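You operate a simulated robot arm through the tools that you are given. There is no shell and no other tool. Be economical: measure what you need, move in short steps, check, and stop when the job is done.

Carry out the task below with a simulated two-armed robot. There is one attempt and no reset: what you move stays moved.

Task
Wind both jacks to 40 mm and close the big press on them.
Fine: turn them by their grey handles; latch the guard; once the jacks are set, close by the ram lever and leave it on PRESS; UNEVEN ends dark; leave the dials.

It is judged by the outcome, as a careful person would: the job done as asked, and still so three seconds after it is handed in. It fails if anything else is knocked over, pushed out of place, dropped, spilled or broken.

Robot
Two 7-joint arms with two-finger grippers on one trunk, on a base that drives. Base frame: it is fixed to the floor where the robot stands at the start and does not move with it; the origin is under the middle of the robot, x ahead of it, y to its left, z up. Lengths are in m, angles in degrees, forces in N, time in s.
The left shoulder is at the start at [0.024, 0.213, 1.131], the right one opposite. With the tool pointing down near the work surface each hand reaches from about 0.1 to 0.68 m from the robot's upright axis, wherever it stands, measured 20 degrees to its own side. Places, roughly: base heat dial [1.3, -0.4, 1.2]; left grey handle [-0.1, 0.8, 0.9]; red stop button [1, -0.7, 0.7]; right grey handle [0.5, 0, 0.9]; small blue lever [1.2, -0.3, 1]; time dial [1.4, -0.5, 1.2]; top heat dial [1.2, -0.2, 1.2]; white latch [0.3, 0.2, 0.8]; white speed knob [1.4, -0.4, 1]. Payload 2.2 kg a hand.
The TCP of each hand is the grasp point between the finger pads, 0.019 m short of the fingertips. In the tool frame z runs along the fingers and y along their closing line. Largest opening 0.116 m; the body of the gripper starts 0.07 m behind the TCP.
Orientation is that of the tool frame in the base frame, as a unit quaternion [x, y, z, w]. With the fingers straight down and closing along the base's y, the tool's x points along the base's -x, its y along +y and its z along -z.

Tools
- The arms move only by the tool send_rows. It takes "left_deltas", "right_deltas" or both (then of equal length, played together; a hand with none holds still); each is a list that holds one entry, the list of rows, each a list of 7 numbers: the shift along the tool's x, y, z in m, then the turn, a rotation vector about the tool's x, y, z in degrees, then the finger opening in m, from 0 to 0.116. In form: [[[dx, dy, dz, ax, ay, az, grip], ...]]. A call has 1 to 8 rows; each row shifts and turns the commanded pose from where the row before left it, along the tool's axes as they then stand. Rows are played at 5 a second. More than 0.05 m and 8.6 degrees between two rows, or a gripper value outside its range, and nothing of the call is played. A pose out of reach is approached as far as the arm can. The call stops where the force on the tool passes 90 N (or 10 N more than at its start, if that is more) or the arm is blocked; 0.2 s more then pass. The fingers move at their own pace and stop on an object; they squeeze with about 43 N. The grip force told is the motor's: it shows also when the fingers shut on nothing. Time passes only in rows, and 0.2 s behind the last, so rows that do not move let the fingers close. It gives the time, the measured TCP pose, the force on the tool (base axes), the opening and the grip force at its end, in the units of the frame above (readings bear some noise), with the torque about the TCP (base axes, N m) and any sound that the robot's microphone picked up.
- Cameras (640 x 400 px; columns grow to the right, rows downward): "scene" is now at [0.1156, 0.0423, 1.2934]; the picture's right is [0.52, -0.86, -0.00], its down [-0.55, -0.33, -0.77] and it looks along [0.66, 0.40, -0.64] (base axes); focal length 214 px, centre (320, 200). "left" rides on the left gripper at [0.069, 0.015, -0.096] in its tool frame; the picture's right is [-0.21, 0.98, 0.00], its down [-0.76, -0.17, -0.63] and it looks along [-0.62, -0.14, 0.77] (tool axes); focal length 251 px, centre (320, 200). "right" rides on the right gripper at [0.069, -0.015, -0.097] in its tool frame; the picture's right is [0.22, 0.98, 0.00], its down [-0.76, 0.17, -0.63] and it looks along [-0.62, 0.14, 0.77] (tool axes); focal length 251 px, centre (320, 200). There is no depth. A picture from a camera that has moved, and an enlarged one, comes with that camera's place and axes in the base frame and with its lens.
- capture(camera): a new picture of that camera. The clock stands still meanwhile.
- slide_trunk(by): slides the trunk up (or, below 0, down) by that many m; the arms and the scene camera ride with it, the base frame stays. It gives what a move gives, with no picture.
- roll_base(legs): drives the robot by 1 to 6 legs, each [ahead, left, turn to the left] in m, m and degrees, along the robot's own axes; the way and the turn of a leg run together, so that a leg with both is an arc; at most 1.5 m and 180 degrees a leg. The arms and the cameras ride along, it lands a little off, and it stops where it bumps. It gives what a move gives.
- head_to(pan, tilt): turns the head with the scene camera to pan (to the left, within 80 degrees either way) and tilt (down, from -29 to 69), counted from straight ahead of the robot. It gives what a move gives.
- close_up(camera, box): a new picture of the part [left, top, right, bottom] of that camera's present view, enlarged. The clock stands still meanwhile.
- close_job(): hands the job in; it is judged then, once.

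Go step by step. Nothing tells you exact positions but the pictures and the camera data: compare them with the known pose of the tool, close in by small moves and look again before you grip or let go. The budget is 120 turns and 100 pictures, counting those below and the enlarged ones. Unless the task says otherwise, let go and move clear before handing in.

The tools are called as a command line: name --argument value ..., lists and objects as JSON in quotes. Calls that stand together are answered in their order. send_rows: Moves the arms, as the interface text tells. Its arguments: {"type":"object","properties":{"left_deltas":{"type":"array","items":{"type":"array","items":{"type":"array","items":{"type":"number"}}}},"right_deltas":{"type":"array","items":{"type":"array","items":{"type":"array","items":{"type":"number"}}}}},"required":[]} The other tools are called the same way: slide_trunk (by) slides the trunk up or down; roll_base (legs) drives the base; head_to (pan, tilt) turns the head that bears the scene camera; capture (camera) takes a picture; close_up (camera, box) takes an enlarged picture of a part of a camera's view; close_job () hands the job in.

At the start:

```text
time_s: 0.0
left_position: [0.4744, 0.0274, 1.2491]
left_tool_rot: [0.0, 1.0, 0.0, -0.001]
left_contact_force: [-0.5, -0.4, 0.4]
left_ft_torque: [0.04, 0.0, -0.04]
left_gripper_width: 0.116
left_grasp_force: 0.0
right_position: [0.4417, -0.3238, 1.1887]
right_tool_rot: [0.0, 1.0, 0.001, -0.001]
right_contact_force: [-0.8, 0.6, 0.1]
right_ft_torque: [0.01, 0.03, 0.02]
right_gripper_width: 0.1157
right_grasp_force: 0.1
trunk travel left (down, up): [-0.275, 0.215]
robot x, y, heading: [-0.0046, 0.0019, -0.0]
head pan, tilt: [31.1, 39.8]
```

scene: 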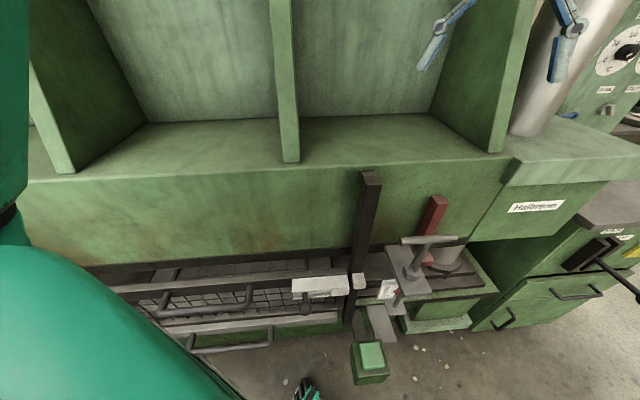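
right: 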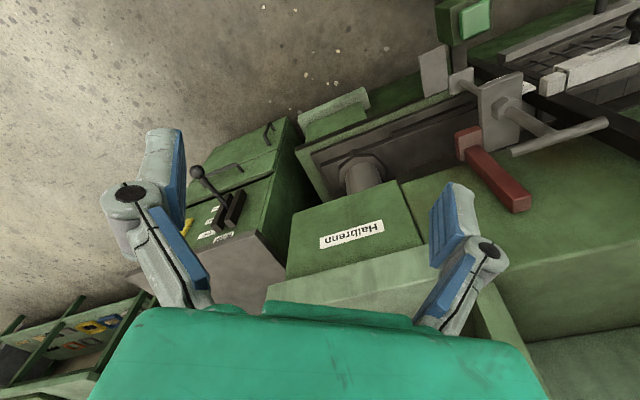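
left: 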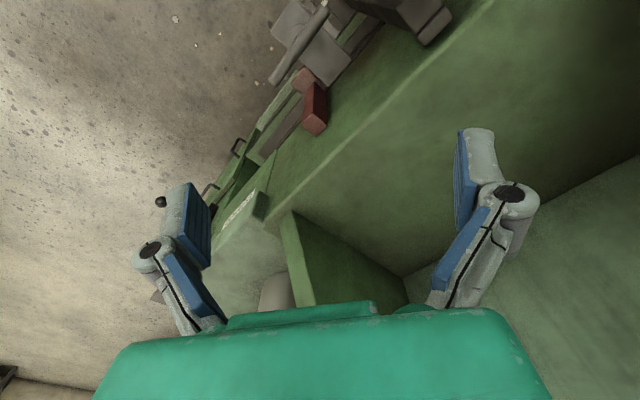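

I see a big green press in front, running diagonally from front-left to right, with a guard, latch and right jack handle near the middle. I'll look around first.

close_up --camera "scene" --box '[280, 160, 520, 310]'

head_to --pan 78 --tilt 30

capture --camera "scene"

head_to --pan -15 --tilt 15

capture --camera "scene"

```text
2.67 times, centred on (400, 235) of scene
camera zoom: at [0.1156, 0.0423, 1.2934], right [0.52, -0.86, 0.0], down [-0.55, -0.33, -0.77], along [0.66, 0.4, -0.64], focal length 572 px, centre (107, 107)
```

zoom: 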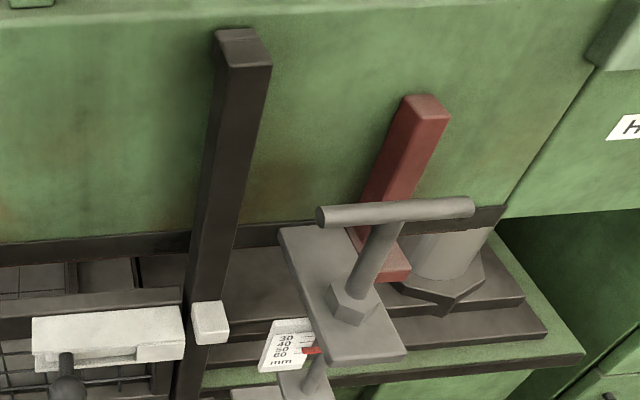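

```text
time_s: 1.1
left_position: [0.4727, 0.0293, 1.2508]
left_tool_rot: [0.0, 1.0, 0.0, 0.001]
left_contact_force: [1.1, 0.2, -0.6]
left_ft_torque: [-0.06, 0.01, 0.0]
left_gripper_width: 0.1162
left_grasp_force: 0.1
right_position: [0.4381, -0.3218, 1.1905]
right_tool_rot: [-0.001, 1.0, 0.001, 0.001]
right_contact_force: [-0.3, 1.2, 0.1]
right_ft_torque: [-0.01, -0.01, -0.01]
right_gripper_width: 0.116
right_grasp_force: 0.1
trunk travel left (down, up): [-0.275, 0.215]
robot x, y, heading: [0.0019, -0.0013, -0.1]
head pan, tilt: [78.0, 30.0]
```

```text
95 pictures are left
camera scene: at [0.0617, 0.0869, 1.3088], right [0.98, -0.21, 0.0], down [-0.11, -0.49, -0.87], along [0.18, 0.85, -0.5], focal length 214 px, centre (320, 200)
```

scene: 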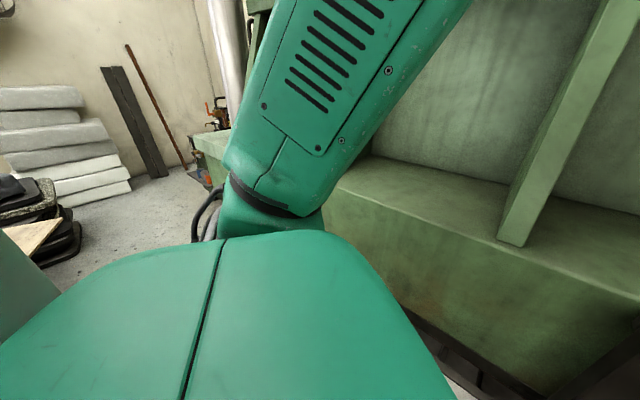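

```text
time_s: 2.8
left_position: [0.4696, 0.0287, 1.2512]
left_tool_rot: [0.0, 1.0, 0.0, 0.001]
left_contact_force: [0.1, 0.2, -1.3]
left_ft_torque: [0.0, 0.0, 0.01]
left_gripper_width: 0.1162
left_grasp_force: 0.0
right_position: [0.4373, -0.3209, 1.1903]
right_tool_rot: [-0.001, 1.0, 0.0, 0.001]
right_contact_force: [-0.4, -0.6, -0.8]
right_ft_torque: [-0.01, -0.01, -0.02]
right_gripper_width: 0.1161
right_grasp_force: 0.0
trunk travel left (down, up): [-0.275, 0.215]
robot x, y, heading: [0.001, -0.0009, -0.1]
head pan, tilt: [-15.0, 15.0]
```

```text
94 pictures are left
camera scene: at [0.133, -0.0258, 1.3325], right [-0.26, -0.97, 0.0], down [-0.25, 0.07, -0.96], along [0.93, -0.25, -0.26], focal length 214 px, centre (320, 200)
```

scene: 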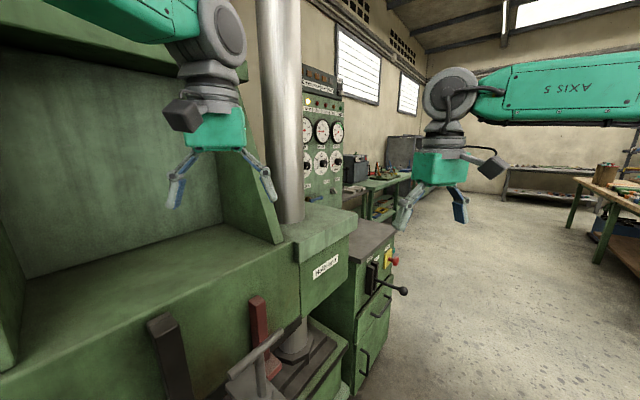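

close_up --camera "scene" --box '[290, 60, 430, 200]'

close_up --camera "scene" --box '[330, 230, 430, 330]'

```text
2.86 times, centred on (360, 130) of scene
camera zoom: at [0.133, -0.0258, 1.3325], right [-0.26, -0.97, 0.0], down [-0.25, 0.07, -0.96], along [0.93, -0.25, -0.26], focal length 613 px, centre (206, 400)
```

zoom: 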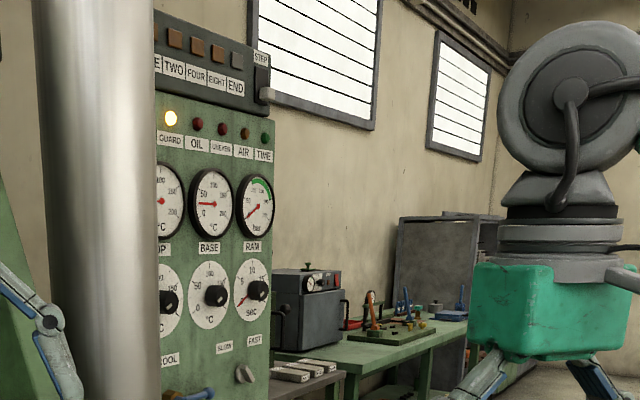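

```text
4.00 times, centred on (380, 280) of scene
camera zoom: at [0.133, -0.0258, 1.3325], right [-0.26, -0.97, 0.0], down [-0.25, 0.07, -0.96], along [0.93, -0.25, -0.26], focal length 858 px, centre (80, -120)
```

zoom: 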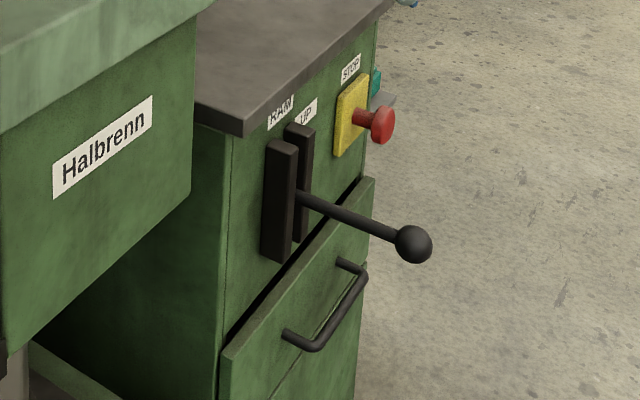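

The GUARD lamp is lit; the ram lever sits on a cabinet at right. Next I look closely at the right jack, scale and latch.

head_to --pan 25 --tilt 52

close_up --camera "scene" --box '[160, 60, 480, 260]'

capture --camera "scene"

```text
time_s: 3.9
left_position: [0.4696, 0.0288, 1.2495]
left_tool_rot: [0.0, 1.0, 0.0, 0.001]
left_contact_force: [-0.3, -0.3, 0.4]
left_ft_torque: [0.03, -0.02, 0.0]
left_gripper_width: 0.1158
left_grasp_force: 0.1
right_position: [0.4395, -0.3212, 1.1905]
right_tool_rot: [0.0, 1.0, 0.001, 0.001]
right_contact_force: [0.9, 0.1, 0.0]
right_ft_torque: [0.02, -0.02, 0.02]
right_gripper_width: 0.1159
right_grasp_force: 0.1
trunk travel left (down, up): [-0.275, 0.215]
robot x, y, heading: [0.0003, -0.0008, -0.0]
head pan, tilt: [25.0, 52.0]
```

```text
2.00 times, centred on (320, 160) of scene
camera zoom: at [0.1108, 0.0302, 1.2764], right [0.42, -0.91, 0.0], down [-0.72, -0.33, -0.61], along [0.56, 0.26, -0.79], focal length 429 px, centre (320, 280)
```

zoom: 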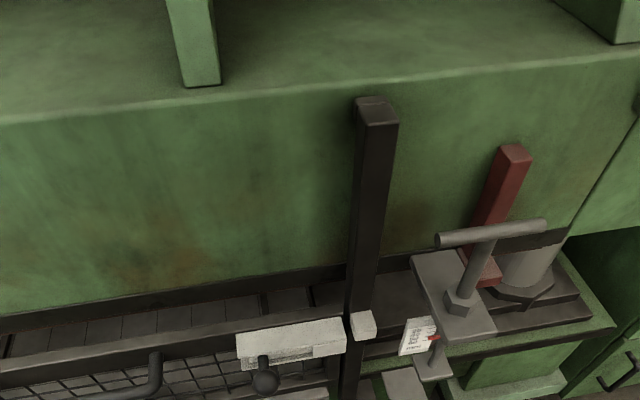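

```text
90 pictures are left
camera scene: at [0.1108, 0.0302, 1.2764], right [0.42, -0.91, 0.0], down [-0.72, -0.33, -0.61], along [0.56, 0.26, -0.79], focal length 214 px, centre (320, 200)
```

scene: 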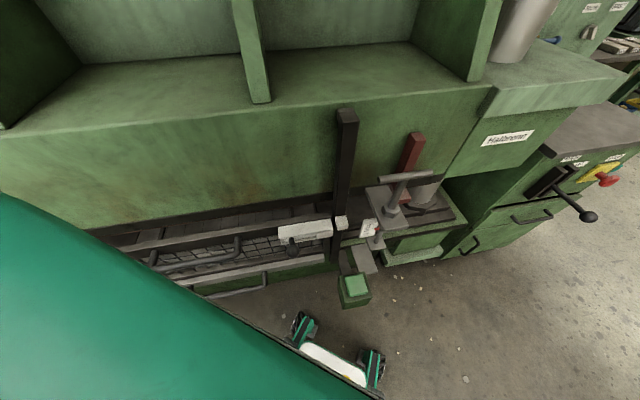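

close_up --camera "scene" --box '[345, 205, 409, 245]'

close_up --camera "scene" --box '[240, 205, 368, 285]'

```text
10.00 times, centred on (377, 225) of scene
camera zoom: at [0.1108, 0.0302, 1.2764], right [0.42, -0.91, 0.0], down [-0.72, -0.33, -0.61], along [0.56, 0.26, -0.79], focal length 2145 px, centre (-250, -50)
```

zoom: 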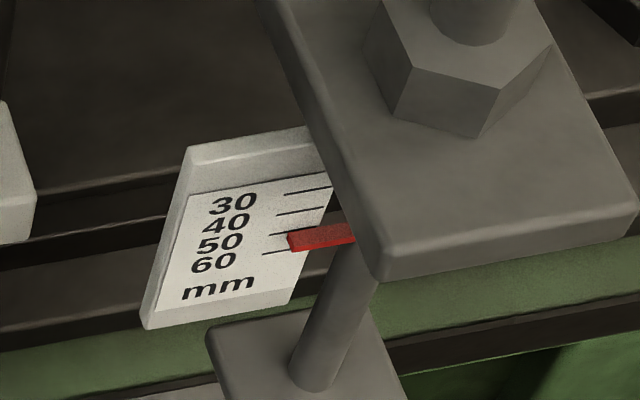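

```text
5.00 times, centred on (304, 245) of scene
camera zoom: at [0.1108, 0.0302, 1.2764], right [0.42, -0.91, 0.0], down [-0.72, -0.33, -0.61], along [0.56, 0.26, -0.79], focal length 1072 px, centre (400, -25)
```

zoom: 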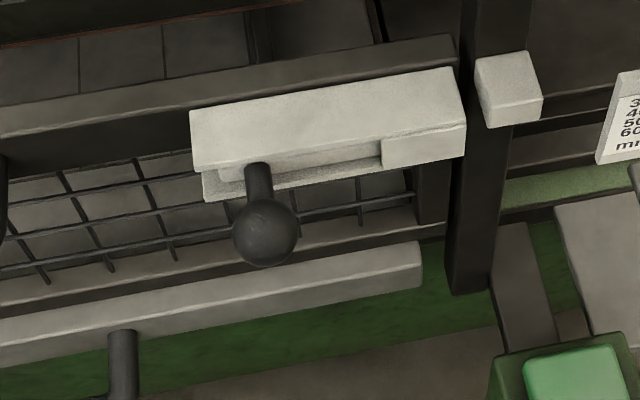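

The right jack reads about 50–51 mm (needs 40, pointer up); I triangulate its T-bar at (0.446, 0.003, 0.978), running parallel to the press. I turn the left hand, which is nearly above it, to straddle that bar.

send_rows --left_deltas '[[[0, 0, 0, 0, 0, 6.84, 0.07], [0, 0, 0, 0, 0, 6.84, 0.07], [0, 0, 0, 0, 0, 6.84, 0.07], [0, 0, 0, 0, 0, 6.84, 0.07], [0, 0, 0, 0, 0, 6.84, 0.07], [0, 0, 0, 0, 0, 6.84, 0.07], [0, 0, 0, 0, 0, 6.84, 0.07], [0, 0, 0, 0, 0, 6.84, 0.07]]]'

capture --camera "left"

```text
time_s: 5.7
left_position: [0.4695, 0.029, 1.252]
left_tool_rot: [0.46, 0.888, 0.0, 0.0]
left_contact_force: [0.3, -0.3, -0.6]
left_ft_torque: [0.0, 0.0, 0.0]
left_gripper_width: 0.0701
left_grasp_force: 0.1
right_position: [0.438, -0.3203, 1.1895]
right_tool_rot: [0.0, 1.0, 0.0, 0.001]
right_contact_force: [-0.2, 0.5, 0.1]
right_ft_torque: [-0.04, 0.02, 0.01]
right_gripper_width: 0.1161
right_grasp_force: 0.0
trunk travel left (down, up): [-0.275, 0.215]
robot x, y, heading: [-0.001, -0.0004, -0.0]
head pan, tilt: [25.0, 52.0]
```

```text
87 pictures are left
camera left: at [0.4429, 0.0943, 1.3466], right [0.92, 0.39, 0.0], down [0.3, -0.71, 0.63], along [0.25, -0.58, -0.77], focal length 251 px, centre (320, 200)
```

left: 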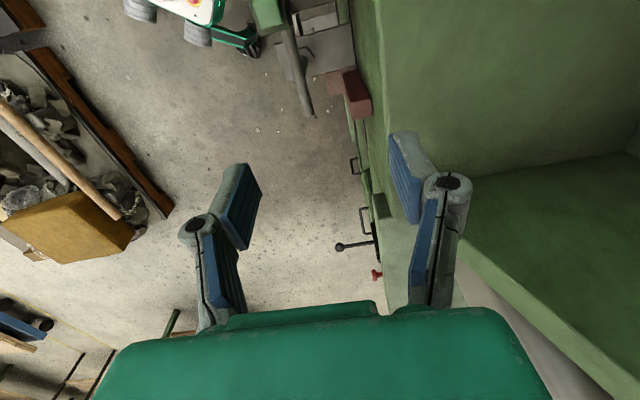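

send_rows --left_deltas '[[[-0.0097, -0.0295, 0, 0, 0, 0, 0.06], [0, 0, 0.045, 0, 0, 0, 0.06], [0, 0, 0.045, 0, 0, 0, 0.06], [0, 0, 0.045, 0, 0, 0, 0.06], [0, 0, 0.035, 0, 0, 0, 0.06]]]'

capture --camera "left"

capture --camera "scene"

```text
time_s: 6.9
left_position: [0.455, 0.0039, 1.0788]
left_tool_rot: [0.459, 0.889, 0.001, 0.001]
left_contact_force: [-0.4, 0.6, -0.3]
left_ft_torque: [0.01, 0.05, 0.04]
left_gripper_width: 0.0598
left_grasp_force: 0.0
right_position: [0.4388, -0.3224, 1.191]
right_tool_rot: [0.0, 1.0, 0.0, 0.0]
right_contact_force: [1.4, 0.5, 0.1]
right_ft_torque: [0.0, 0.03, 0.01]
right_gripper_width: 0.1161
right_grasp_force: 0.1
trunk travel left (down, up): [-0.275, 0.215]
robot x, y, heading: [-0.0001, -0.0005, -0.1]
head pan, tilt: [25.0, 52.0]
```

```text
86 pictures are left
camera left: at [0.4269, 0.069, 1.1747], right [0.92, 0.39, 0.0], down [0.3, -0.71, 0.63], along [0.25, -0.58, -0.77], focal length 251 px, centre (320, 200)
```

left: 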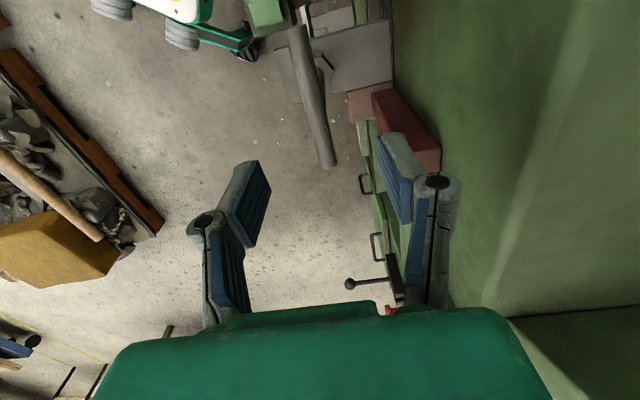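

```text
85 pictures are left
camera scene: at [0.1119, 0.03, 1.2762], right [0.42, -0.91, 0.0], down [-0.72, -0.33, -0.61], along [0.55, 0.26, -0.79], focal length 214 px, centre (320, 200)
```

scene: 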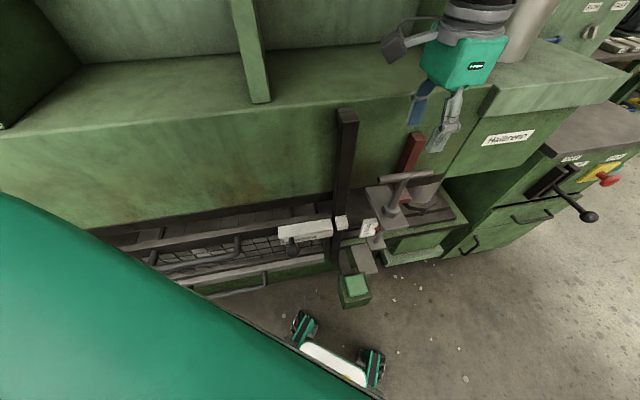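

close_up --camera "left" --box '[240, 0, 480, 200]'

close_up --camera "scene" --box '[350, 80, 490, 260]'

```text
2.00 times, centred on (360, 100) of left
camera zoom: at [0.4269, 0.069, 1.1747], right [0.92, 0.39, 0.0], down [0.3, -0.71, 0.63], along [0.25, -0.58, -0.77], focal length 503 px, centre (240, 400)
```

zoom: 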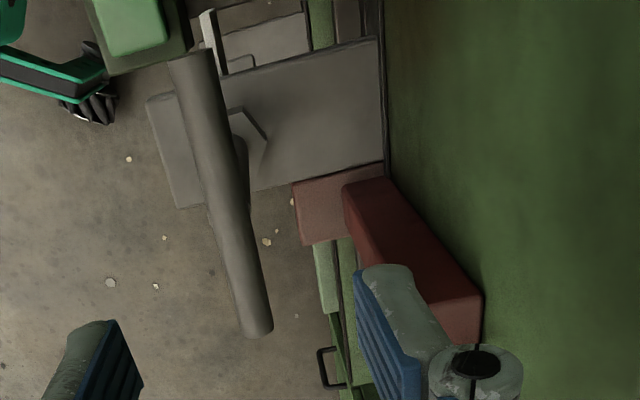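

```text
2.22 times, centred on (420, 170) of scene
camera zoom: at [0.1119, 0.03, 1.2762], right [0.42, -0.91, 0.0], down [-0.72, -0.33, -0.61], along [0.55, 0.26, -0.79], focal length 477 px, centre (98, 267)
```

zoom: 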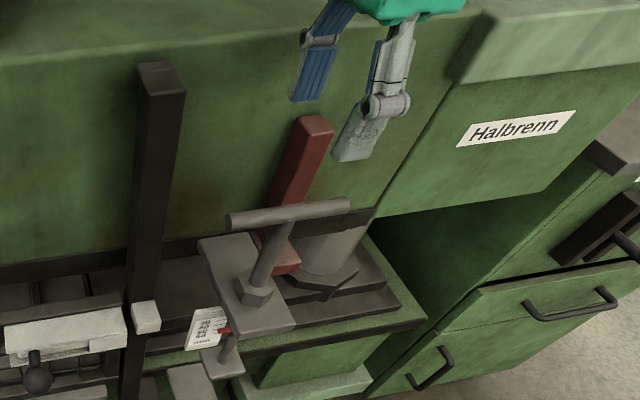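

The bar is centred between the fingers and the red bracket is clear behind. I lower onto the bar and close.

send_rows --left_deltas '[[[0, 0, 0.035, 0, 0, 0, 0.05], [0, 0, 0.035, 0, 0, 0, 0.05], [0, 0, 0.028, 0, 0, 0, 0.05], [0, 0, 0, 0, 0, 0, 0.05]]]'

capture --camera "left"

close_up --camera "scene" --box '[350, 100, 478, 260]'

```text
time_s: 7.9
left_position: [0.4521, 0.0039, 0.9823]
left_tool_rot: [0.46, 0.888, 0.0, 0.001]
left_contact_force: [-0.1, 0.0, 0.4]
left_ft_torque: [-0.02, 0.02, 0.01]
left_gripper_width: 0.05
left_grasp_force: 0.2
right_position: [0.4378, -0.321, 1.191]
right_tool_rot: [0.0, 1.0, 0.0, 0.001]
right_contact_force: [-0.4, -0.1, -0.7]
right_ft_torque: [0.02, -0.03, -0.01]
right_gripper_width: 0.1161
right_grasp_force: 0.0
trunk travel left (down, up): [-0.275, 0.215]
robot x, y, heading: [0.0004, -0.0008, -0.2]
head pan, tilt: [25.0, 52.0]
```

```text
82 pictures are left
camera left: at [0.4247, 0.0688, 1.078], right [0.92, 0.39, 0.0], down [0.3, -0.71, 0.63], along [0.25, -0.58, -0.77], focal length 251 px, centre (320, 200)
```

left: 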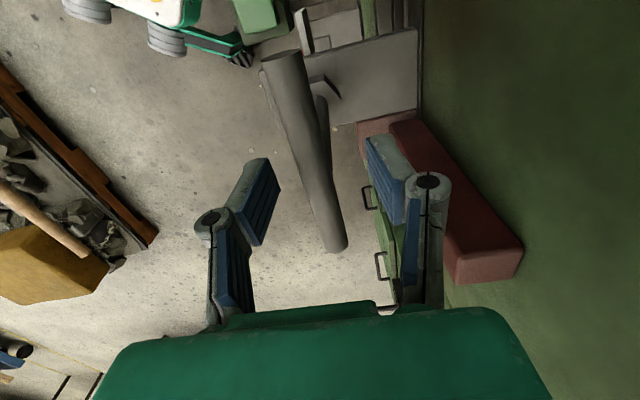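

```text
2.50 times, centred on (414, 180) of scene
camera zoom: at [0.1109, 0.0299, 1.2763], right [0.42, -0.91, 0.0], down [-0.72, -0.33, -0.61], along [0.56, 0.26, -0.79], focal length 536 px, centre (85, 250)
```

zoom: 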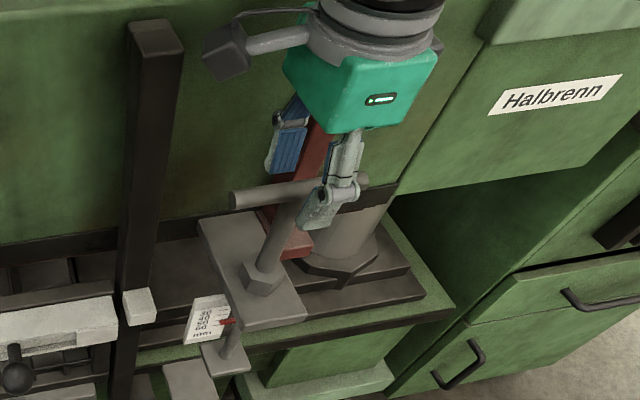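

send_rows --left_deltas '[[[-0.002, 0, 0.009, 0, 0, 0, 0.05], [0, 0, 0, 0, 0, 0, 0.0], [0, 0, 0, 0, 0, 0, 0.0], [0, 0, 0, 0, 0, 0, 0.0]]]'

capture --camera "left"

```text
time_s: 8.9
left_position: [0.4524, 0.0014, 0.9723]
left_tool_rot: [0.46, 0.888, 0.0, -0.001]
left_contact_force: [-9.3, -4.2, -8.1]
left_ft_torque: [-0.26, -0.01, -0.01]
left_gripper_width: 0.019
left_grasp_force: 44.4
right_position: [0.4378, -0.3228, 1.1907]
right_tool_rot: [0.0, 1.0, 0.001, 0.001]
right_contact_force: [0.2, -1.1, -0.2]
right_ft_torque: [-0.02, -0.04, 0.02]
right_gripper_width: 0.1161
right_grasp_force: 0.1
trunk travel left (down, up): [-0.275, 0.215]
robot x, y, heading: [0.0031, 0.0006, -0.1]
head pan, tilt: [25.0, 52.0]
```

```text
80 pictures are left
camera left: at [0.4244, 0.0659, 1.0683], right [0.92, 0.39, 0.0], down [0.3, -0.71, 0.63], along [0.25, -0.58, -0.77], focal length 251 px, centre (320, 200)
```

left: 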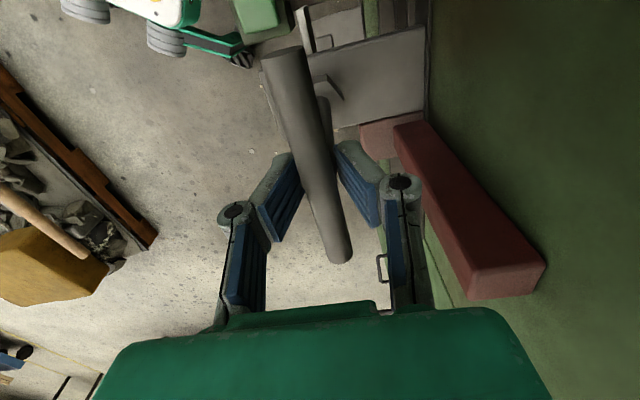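

send_rows --left_deltas '[[[0, 0.0007, 0, 0, 0, -7, 0.0], [0, 0.0007, 0, 0, 0, -7, 0.0], [0, 0.0007, 0, 0, 0, -7, 0.0], [0, 0.0007, 0, 0, 0, -7, 0.0]]]'

close_up --camera "scene" --box '[345, 165, 425, 245]'

capture --camera "left"

```text
time_s: 9.9
left_position: [0.4525, 0.0026, 0.9721]
left_tool_rot: [0.219, 0.976, -0.021, -0.009]
left_contact_force: [-30.3, -34.5, -16.9]
left_ft_torque: [-0.35, 0.69, -0.01]
left_gripper_width: 0.0192
left_grasp_force: 44.3
right_position: [0.4351, -0.327, 1.1898]
right_tool_rot: [0.0, 1.0, 0.002, 0.002]
right_contact_force: [0.2, 0.0, -0.5]
right_ft_torque: [-0.04, -0.01, -0.01]
right_gripper_width: 0.1159
right_grasp_force: 0.1
trunk travel left (down, up): [-0.275, 0.215]
robot x, y, heading: [-0.0025, -0.0028, -0.2]
head pan, tilt: [25.0, 52.0]
```

```text
5.00 times, centred on (385, 205) of scene
camera zoom: at [0.1073, 0.0161, 1.2768], right [0.42, -0.91, -0.01], down [-0.72, -0.32, -0.62], along [0.56, 0.27, -0.78], focal length 1072 px, centre (-5, 175)
```

zoom: 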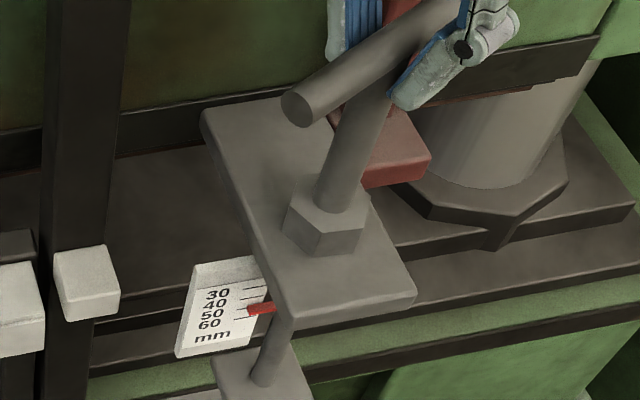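

```text
78 pictures are left
camera left: at [0.3998, 0.0487, 1.0688], right [0.61, 0.79, -0.04], down [0.63, -0.45, 0.63], along [0.48, -0.41, -0.77], focal length 251 px, centre (320, 200)
```

left: 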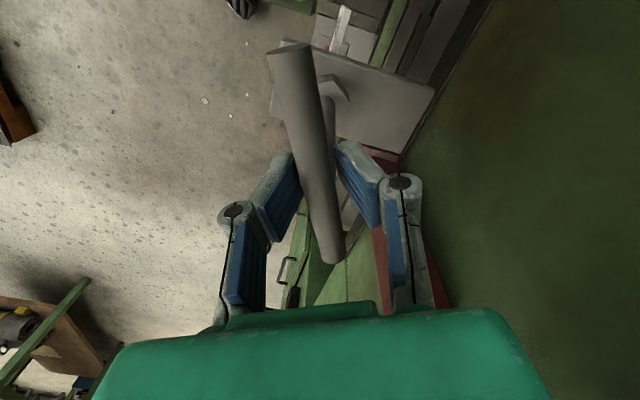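

close_up --camera "scene" --box '[370, 210, 410, 240]'

```text
13.33 times, centred on (390, 225) of scene
camera zoom: at [0.1073, 0.0161, 1.2768], right [0.42, -0.91, -0.01], down [-0.72, -0.32, -0.62], along [0.56, 0.27, -0.78], focal length 2860 px, centre (-613, -133)
```

zoom: 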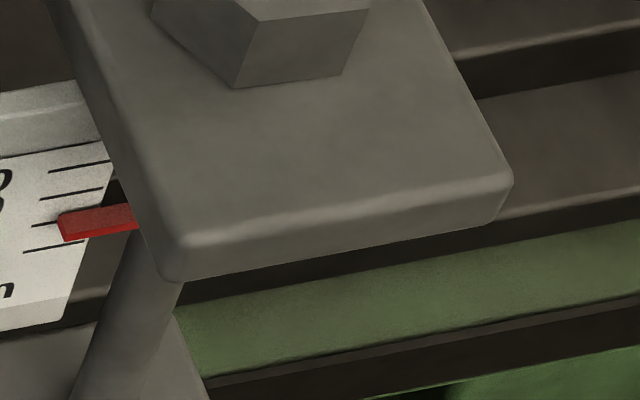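

Counter-clockwise lowers the reading (55→52 apparent). I continue turning.

send_rows --left_deltas '[[[0, 0.0007, 0, 0, 0, -7, 0.0], [0, 0.0007, 0, 0, 0, -7, 0.0], [0, 0.0007, 0, 0, 0, -7, 0.0], [0, 0.0007, 0, 0, 0, -7, 0.0], [0, 0.0007, 0, 0, 0, -7, 0.0], [0, 0.0007, 0, 0, 0, -7, 0.0], [0, 0, 0, 0, 0, 0, 0.0]]]'

capture --camera "left"

close_up --camera "scene" --box '[355, 205, 403, 241]'

```text
time_s: 11.1
left_position: [0.4673, 0.0108, 0.9869]
left_tool_rot: [-0.095, 0.994, -0.059, -0.013]
left_contact_force: [13.1, -65.5, -19.3]
left_ft_torque: [-0.52, -0.87, 1.15]
left_gripper_width: 0.0215
left_grasp_force: 44.7
right_position: [0.4388, -0.3127, 1.1928]
right_tool_rot: [0.001, 1.0, -0.005, 0.0]
right_contact_force: [0.6, -0.7, 0.1]
right_ft_torque: [0.0, 0.03, 0.0]
right_gripper_width: 0.1159
right_grasp_force: 0.1
trunk travel left (down, up): [-0.275, 0.215]
robot x, y, heading: [-0.0002, -0.0028, -0.2]
head pan, tilt: [25.0, 52.0]
stopped in row 6 (left hand): the arm was blocked; the commanded pose is now the measured one
```

```text
76 pictures are left
camera left: at [0.3985, 0.0246, 1.0821], right [0.02, 0.99, -0.12], down [0.78, 0.06, 0.62], along [0.62, -0.11, -0.78], focal length 251 px, centre (320, 200)
```

left: 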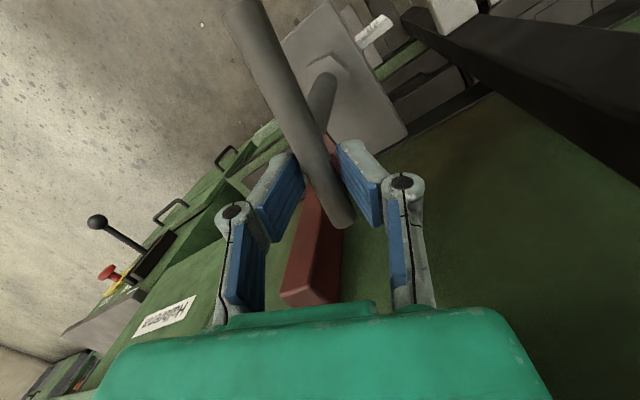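

```text
11.11 times, centred on (379, 223) of scene
camera zoom: at [0.1188, 0.0076, 1.2761], right [0.42, -0.91, -0.02], down [-0.72, -0.32, -0.62], along [0.55, 0.28, -0.79], focal length 2383 px, centre (-336, -56)
```

zoom: 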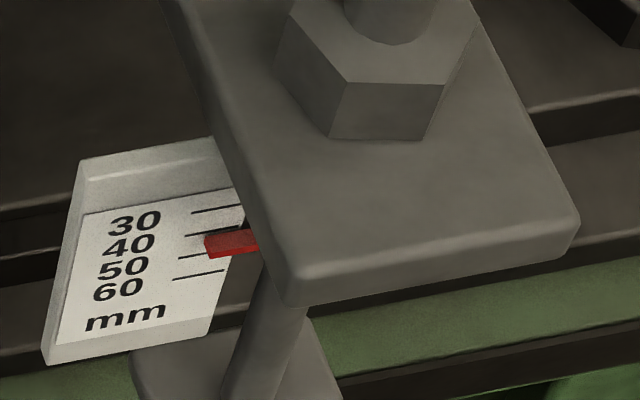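

The reading dropped to about 47 apparent, but the central grip slips under the screw's torque. I'll let go, lift and regrip near the bar's end for leverage.

send_rows --left_deltas '[[[0, 0, 0, 0, 0, 0, 0.06], [0, 0, 0, 0, 0, 0, 0.06], [0, 0, -0.04, 0, 0, 0, 0.06], [0, 0, -0.04, 0, 0, 0, 0.06], [0, 0, 0, 0, 0, 0, 0.06]]]'

capture --camera "left"

close_up --camera "scene" --box '[340, 100, 468, 260]'

```text
time_s: 12.3
left_position: [0.467, 0.0462, 1.0662]
left_tool_rot: [-0.096, 0.994, -0.056, -0.013]
left_contact_force: [0.4, 0.3, -0.5]
left_ft_torque: [-0.02, 0.02, 0.0]
left_gripper_width: 0.0599
left_grasp_force: 0.0
right_position: [0.4356, -0.2924, 1.1979]
right_tool_rot: [-0.001, 1.0, -0.012, 0.002]
right_contact_force: [0.6, 0.9, -0.1]
right_ft_torque: [-0.01, 0.0, -0.01]
right_gripper_width: 0.1161
right_grasp_force: 0.0
trunk travel left (down, up): [-0.275, 0.215]
robot x, y, heading: [-0.0002, 0.0042, -0.2]
head pan, tilt: [25.0, 52.0]
```

```text
74 pictures are left
camera left: at [0.3979, 0.0591, 1.1628], right [0.02, 0.99, -0.11], down [0.78, 0.05, 0.62], along [0.62, -0.1, -0.78], focal length 251 px, centre (320, 200)
```

left: 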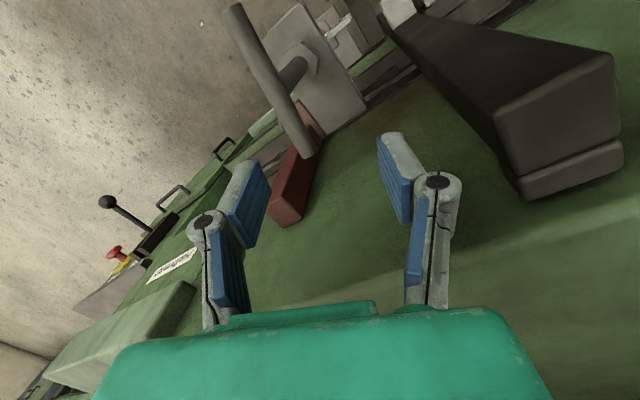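

```text
2.50 times, centred on (404, 180) of scene
camera zoom: at [0.1123, 0.0419, 1.2761], right [0.42, -0.91, 0.0], down [-0.72, -0.34, -0.61], along [0.56, 0.26, -0.79], focal length 536 px, centre (110, 250)
```

zoom: 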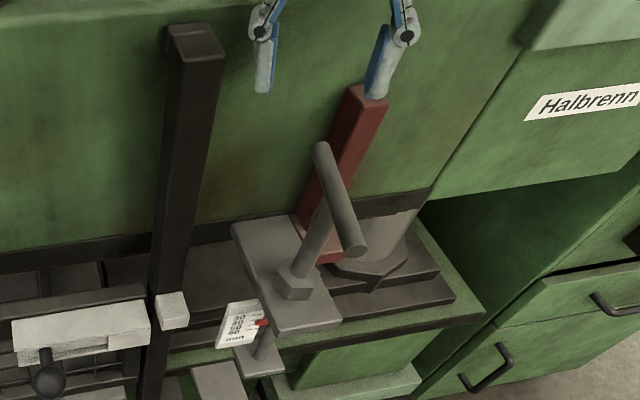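

close_up --camera "scene" --box '[376, 214, 408, 242]'

```text
14.29 times, centred on (392, 228) of scene
camera zoom: at [0.1123, 0.0419, 1.2761], right [0.42, -0.91, 0.0], down [-0.72, -0.34, -0.61], along [0.56, 0.26, -0.79], focal length 3064 px, centre (-709, -200)
```

zoom: 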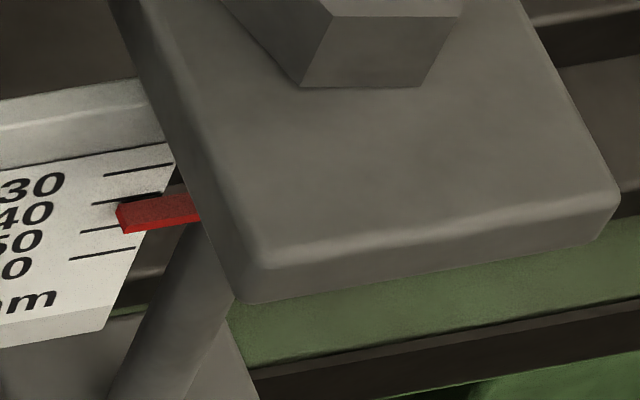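

The bar now lies at about 21° with centre (0.447, 0.006). I need a level view of the scale to remove parallax, so I back off a little and lower the trunk.

roll_base --legs '[[-0.25, 0, 0]]'

slide_trunk --by -0.26

head_to --pan 5 --tilt 17

capture --camera "scene"

```text
time_s: 14.2
left_position: [0.2171, 0.0436, 1.0665]
left_tool_rot: [-0.096, 0.994, -0.057, -0.013]
left_contact_force: [0.1, -0.1, -0.3]
left_ft_torque: [0.02, -0.02, -0.04]
left_gripper_width: 0.0598
left_grasp_force: 0.0
right_position: [0.1855, -0.2945, 1.1993]
right_tool_rot: [0.001, 1.0, -0.011, 0.001]
right_contact_force: [0.3, -0.1, -1.1]
right_ft_torque: [0.0, -0.02, 0.0]
right_gripper_width: 0.116
right_grasp_force: 0.0
trunk travel left (down, up): [-0.275, 0.215]
robot x, y, heading: [-0.2491, 0.0044, -0.3]
head pan, tilt: [25.0, 52.0]
```

```text
time_s: 16.8
left_position: [0.2149, 0.0347, 0.8081]
left_tool_rot: [-0.097, 0.994, -0.052, -0.012]
left_contact_force: [-0.7, 0.4, -0.1]
left_ft_torque: [0.04, -0.04, -0.01]
left_gripper_width: 0.0597
left_grasp_force: 0.1
right_position: [0.1815, -0.305, 0.9372]
right_tool_rot: [0.001, 1.0, -0.007, 0.004]
right_contact_force: [-0.3, 0.6, 0.4]
right_ft_torque: [0.04, -0.01, -0.01]
right_gripper_width: 0.1158
right_grasp_force: 0.0
trunk travel left (down, up): [-0.015, 0.475]
robot x, y, heading: [-0.2487, 0.0054, -0.5]
head pan, tilt: [25.0, 52.0]
```

```text
time_s: 17.8
left_position: [0.2141, 0.0366, 0.8083]
left_tool_rot: [-0.096, 0.994, -0.053, -0.011]
left_contact_force: [-0.4, 0.7, -0.4]
left_ft_torque: [-0.04, 0.02, 0.04]
left_gripper_width: 0.0602
left_grasp_force: 0.1
right_position: [0.1811, -0.3045, 0.937]
right_tool_rot: [0.001, 1.0, -0.008, 0.004]
right_contact_force: [-0.3, 0.0, -0.4]
right_ft_torque: [-0.02, -0.02, 0.01]
right_gripper_width: 0.116
right_grasp_force: 0.2
trunk travel left (down, up): [-0.015, 0.475]
robot x, y, heading: [-0.2502, 0.0014, -0.3]
head pan, tilt: [5.0, 17.0]
```

```text
71 pictures are left
camera scene: at [-0.1137, 0.0081, 1.0692], right [0.08, -1.0, 0.0], down [-0.3, -0.02, -0.96], along [0.95, 0.08, -0.3], focal length 214 px, centre (320, 200)
```

scene: 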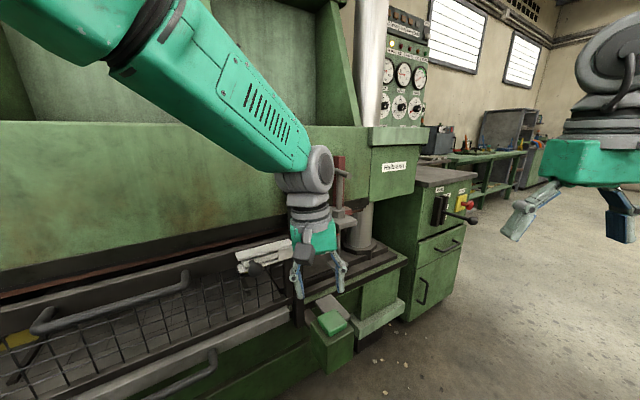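

roll_base --legs '[[-0.06, 0.17, 0]]'

head_to --pan -10 --tilt 17

capture --camera "scene"

```text
time_s: 19.4
left_position: [0.1525, 0.2124, 0.8092]
left_tool_rot: [-0.098, 0.994, -0.053, -0.012]
left_contact_force: [-0.9, 0.3, -0.2]
left_ft_torque: [0.02, 0.0, 0.03]
left_gripper_width: 0.06
left_grasp_force: 0.2
right_position: [0.1228, -0.1281, 0.9369]
right_tool_rot: [-0.002, 1.0, -0.007, 0.003]
right_contact_force: [-0.1, -0.1, -0.2]
right_ft_torque: [0.0, -0.01, -0.01]
right_gripper_width: 0.1161
right_grasp_force: 0.0
trunk travel left (down, up): [-0.015, 0.475]
robot x, y, heading: [-0.3096, 0.1753, -0.1]
head pan, tilt: [5.0, 17.0]
```

```text
time_s: 20.1
left_position: [0.1524, 0.2133, 0.8098]
left_tool_rot: [-0.097, 0.994, -0.055, -0.011]
left_contact_force: [0.0, 0.4, -0.2]
left_ft_torque: [0.0, 0.0, 0.03]
left_gripper_width: 0.0602
left_grasp_force: 0.1
right_position: [0.1219, -0.127, 0.9388]
right_tool_rot: [-0.002, 1.0, -0.008, 0.004]
right_contact_force: [0.3, 0.3, -0.3]
right_ft_torque: [-0.03, -0.01, 0.0]
right_gripper_width: 0.1161
right_grasp_force: 0.1
trunk travel left (down, up): [-0.015, 0.475]
robot x, y, heading: [-0.3105, 0.1753, 0.1]
head pan, tilt: [-10.0, 17.0]
```

```text
70 pictures are left
camera scene: at [-0.1741, 0.1592, 1.0692], right [-0.17, -0.99, 0.0], down [-0.29, 0.05, -0.96], along [0.94, -0.16, -0.3], focal length 214 px, centre (320, 200)
```

scene: 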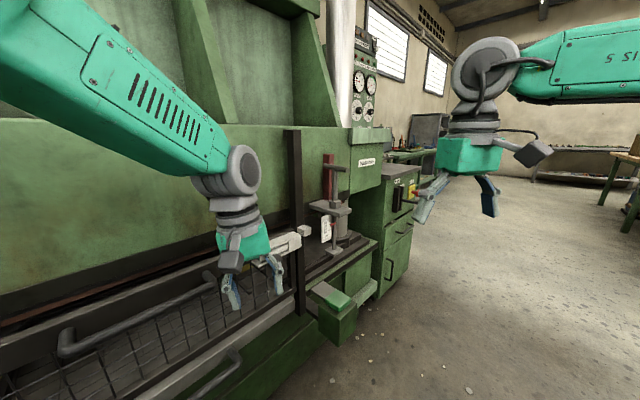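

close_up --camera "scene" --box '[306, 200, 354, 260]'

close_up --camera "scene" --box '[0, 120, 360, 345]'

```text
6.67 times, centred on (330, 230) of scene
camera zoom: at [-0.1741, 0.1592, 1.0692], right [-0.17, -0.99, 0.0], down [-0.29, 0.05, -0.96], along [0.94, -0.16, -0.3], focal length 1430 px, centre (253, 0)
```

zoom: 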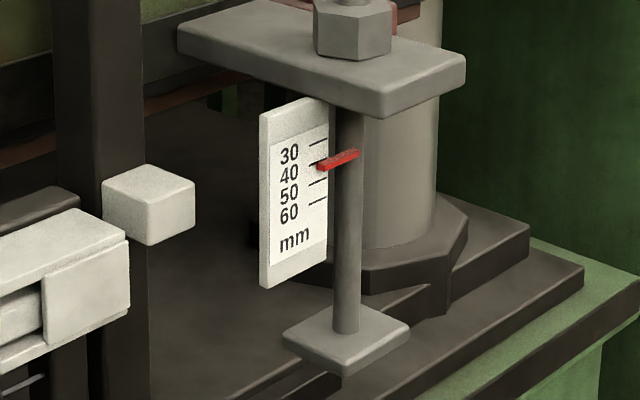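

```text
1.78 times, centred on (180, 232) of scene
camera zoom: at [-0.1741, 0.1592, 1.0692], right [-0.17, -0.99, 0.0], down [-0.29, 0.05, -0.96], along [0.94, -0.16, -0.3], focal length 381 px, centre (569, 142)
```

zoom: 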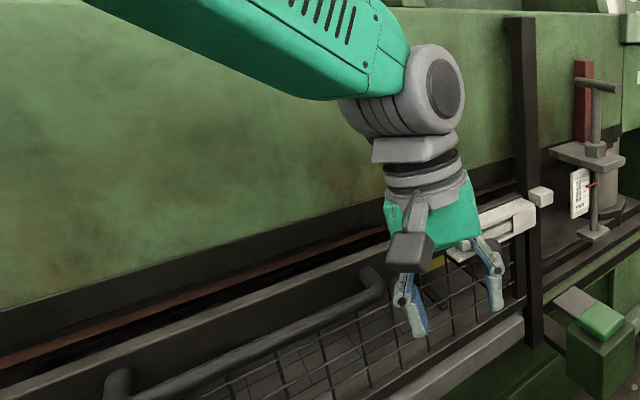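

close_up --camera "scene" --box '[323, 216, 335, 236]'

```text
16.00 times, centred on (329, 226) of scene
camera zoom: at [-0.1741, 0.1592, 1.0692], right [-0.17, -0.99, 0.0], down [-0.29, 0.05, -0.96], along [0.94, -0.16, -0.3], focal length 3432 px, centre (176, -216)
```

zoom: 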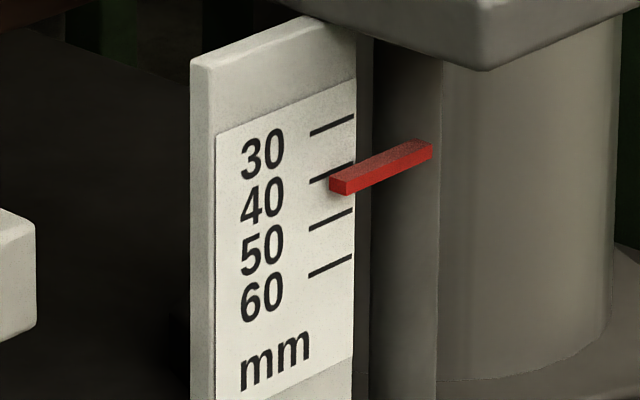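

True reading is about 41.6 mm (parallax-corrected), so roughly 15° more is needed. I also check the guard with the left camera, which is right before it.

capture --camera "left"

capture --camera "right"

close_up --camera "scene" --box '[260, 210, 325, 300]'

```text
66 pictures are left
camera left: at [0.083, 0.226, 0.9056], right [0.02, 0.99, -0.11], down [0.78, 0.05, 0.62], along [0.62, -0.1, -0.78], focal length 251 px, centre (320, 200)
```

left: 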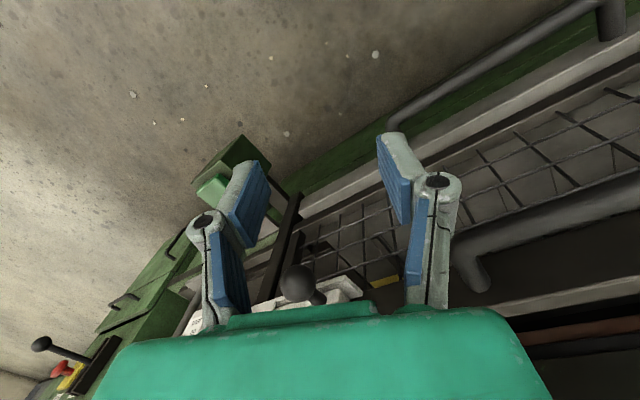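

```text
65 pictures are left
camera right: at [0.0506, -0.1407, 1.0361], right [-0.22, 0.98, -0.02], down [0.75, 0.18, 0.64], along [0.62, 0.12, -0.77], focal length 251 px, centre (320, 200)
```

right: 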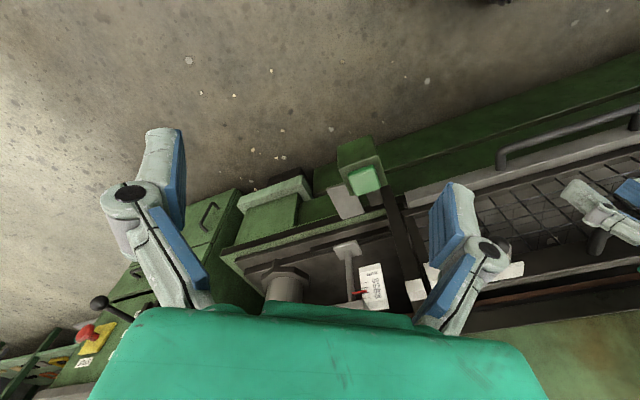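

```text
4.44 times, centred on (292, 255) of scene
camera zoom: at [-0.1741, 0.1592, 1.0692], right [-0.17, -0.99, 0.0], down [-0.29, 0.05, -0.96], along [0.94, -0.16, -0.3], focal length 953 px, centre (442, -44)
```

zoom: 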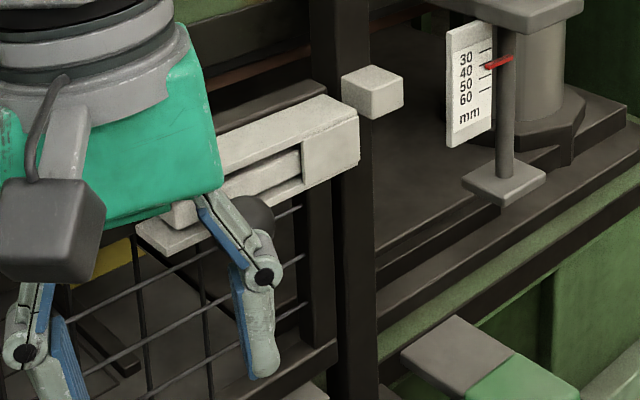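

slide_trunk --by 0.26

head_to --pan 5 --tilt 50

capture --camera "scene"

```text
time_s: 22.8
left_position: [0.1535, 0.2137, 1.0694]
left_tool_rot: [-0.098, 0.994, -0.055, -0.01]
left_contact_force: [0.3, 0.3, -0.1]
left_ft_torque: [-0.01, 0.01, 0.01]
left_gripper_width: 0.0602
left_grasp_force: 0.0
right_position: [0.1208, -0.127, 1.1991]
right_tool_rot: [-0.002, 1.0, -0.009, 0.004]
right_contact_force: [-0.7, -0.6, -0.8]
right_ft_torque: [0.01, -0.03, -0.02]
right_gripper_width: 0.1162
right_grasp_force: 0.1
trunk travel left (down, up): [-0.275, 0.215]
robot x, y, heading: [-0.3079, 0.1798, 0.2]
head pan, tilt: [-10.0, 17.0]
```

```text
time_s: 23.8
left_position: [0.1528, 0.2143, 1.0699]
left_tool_rot: [-0.097, 0.994, -0.054, -0.011]
left_contact_force: [-0.5, -0.3, 0.4]
left_ft_torque: [0.01, 0.03, -0.03]
left_gripper_width: 0.06
left_grasp_force: 0.0
right_position: [0.1216, -0.1259, 1.1994]
right_tool_rot: [-0.002, 1.0, -0.009, 0.006]
right_contact_force: [-1.0, 0.3, 0.7]
right_ft_torque: [0.03, 0.0, 0.01]
right_gripper_width: 0.116
right_grasp_force: 0.1
trunk travel left (down, up): [-0.275, 0.215]
robot x, y, heading: [-0.3065, 0.1732, 0.1]
head pan, tilt: [5.0, 50.0]
```

```text
63 pictures are left
camera scene: at [-0.1886, 0.1823, 1.2789], right [0.09, -1.0, 0.0], down [-0.76, -0.07, -0.64], along [0.64, 0.06, -0.77], focal length 214 px, centre (320, 200)
```

scene: 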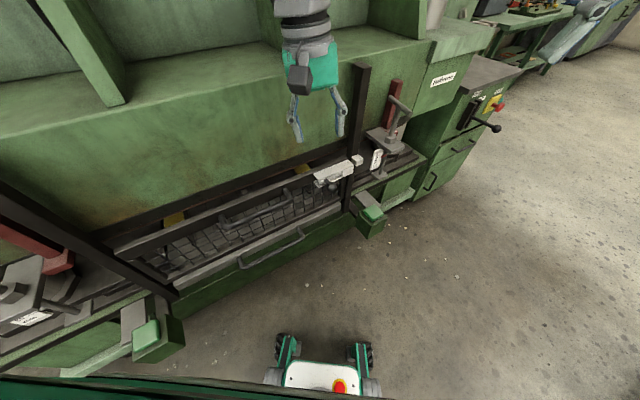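

close_up --camera "scene" --box '[100, 140, 388, 320]'

close_up --camera "scene" --box '[296, 136, 376, 206]'

close_up --camera "scene" --box '[0, 200, 200, 340]'

```text
2.22 times, centred on (244, 230) of scene
camera zoom: at [-0.1886, 0.1823, 1.2789], right [0.09, -1.0, 0.0], down [-0.76, -0.07, -0.64], along [0.64, 0.06, -0.77], focal length 477 px, centre (489, 133)
```

zoom: 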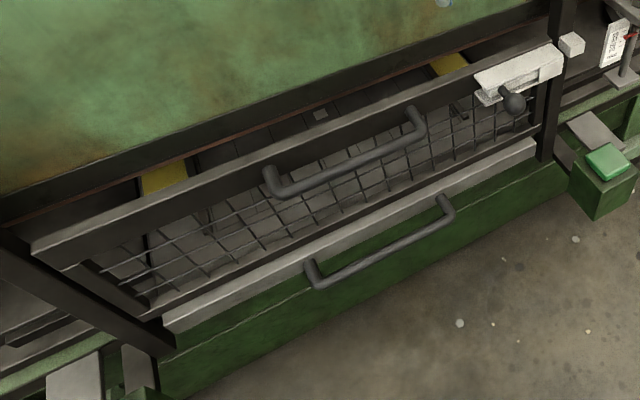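

```text
5.71 times, centred on (336, 171) of scene
camera zoom: at [-0.1886, 0.1823, 1.2789], right [0.09, -1.0, 0.0], down [-0.76, -0.07, -0.64], along [0.64, 0.06, -0.77], focal length 1226 px, centre (229, 366)
```

zoom: 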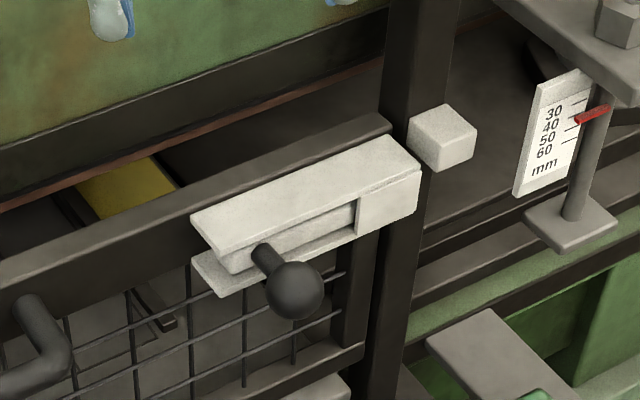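

```text
2.86 times, centred on (100, 270) of scene
camera zoom: at [-0.1886, 0.1823, 1.2789], right [0.09, -1.0, 0.0], down [-0.76, -0.07, -0.64], along [0.64, 0.06, -0.77], focal length 613 px, centre (949, 0)
```

zoom: 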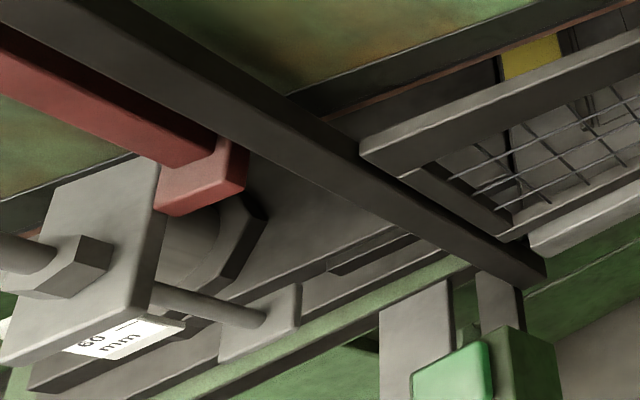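

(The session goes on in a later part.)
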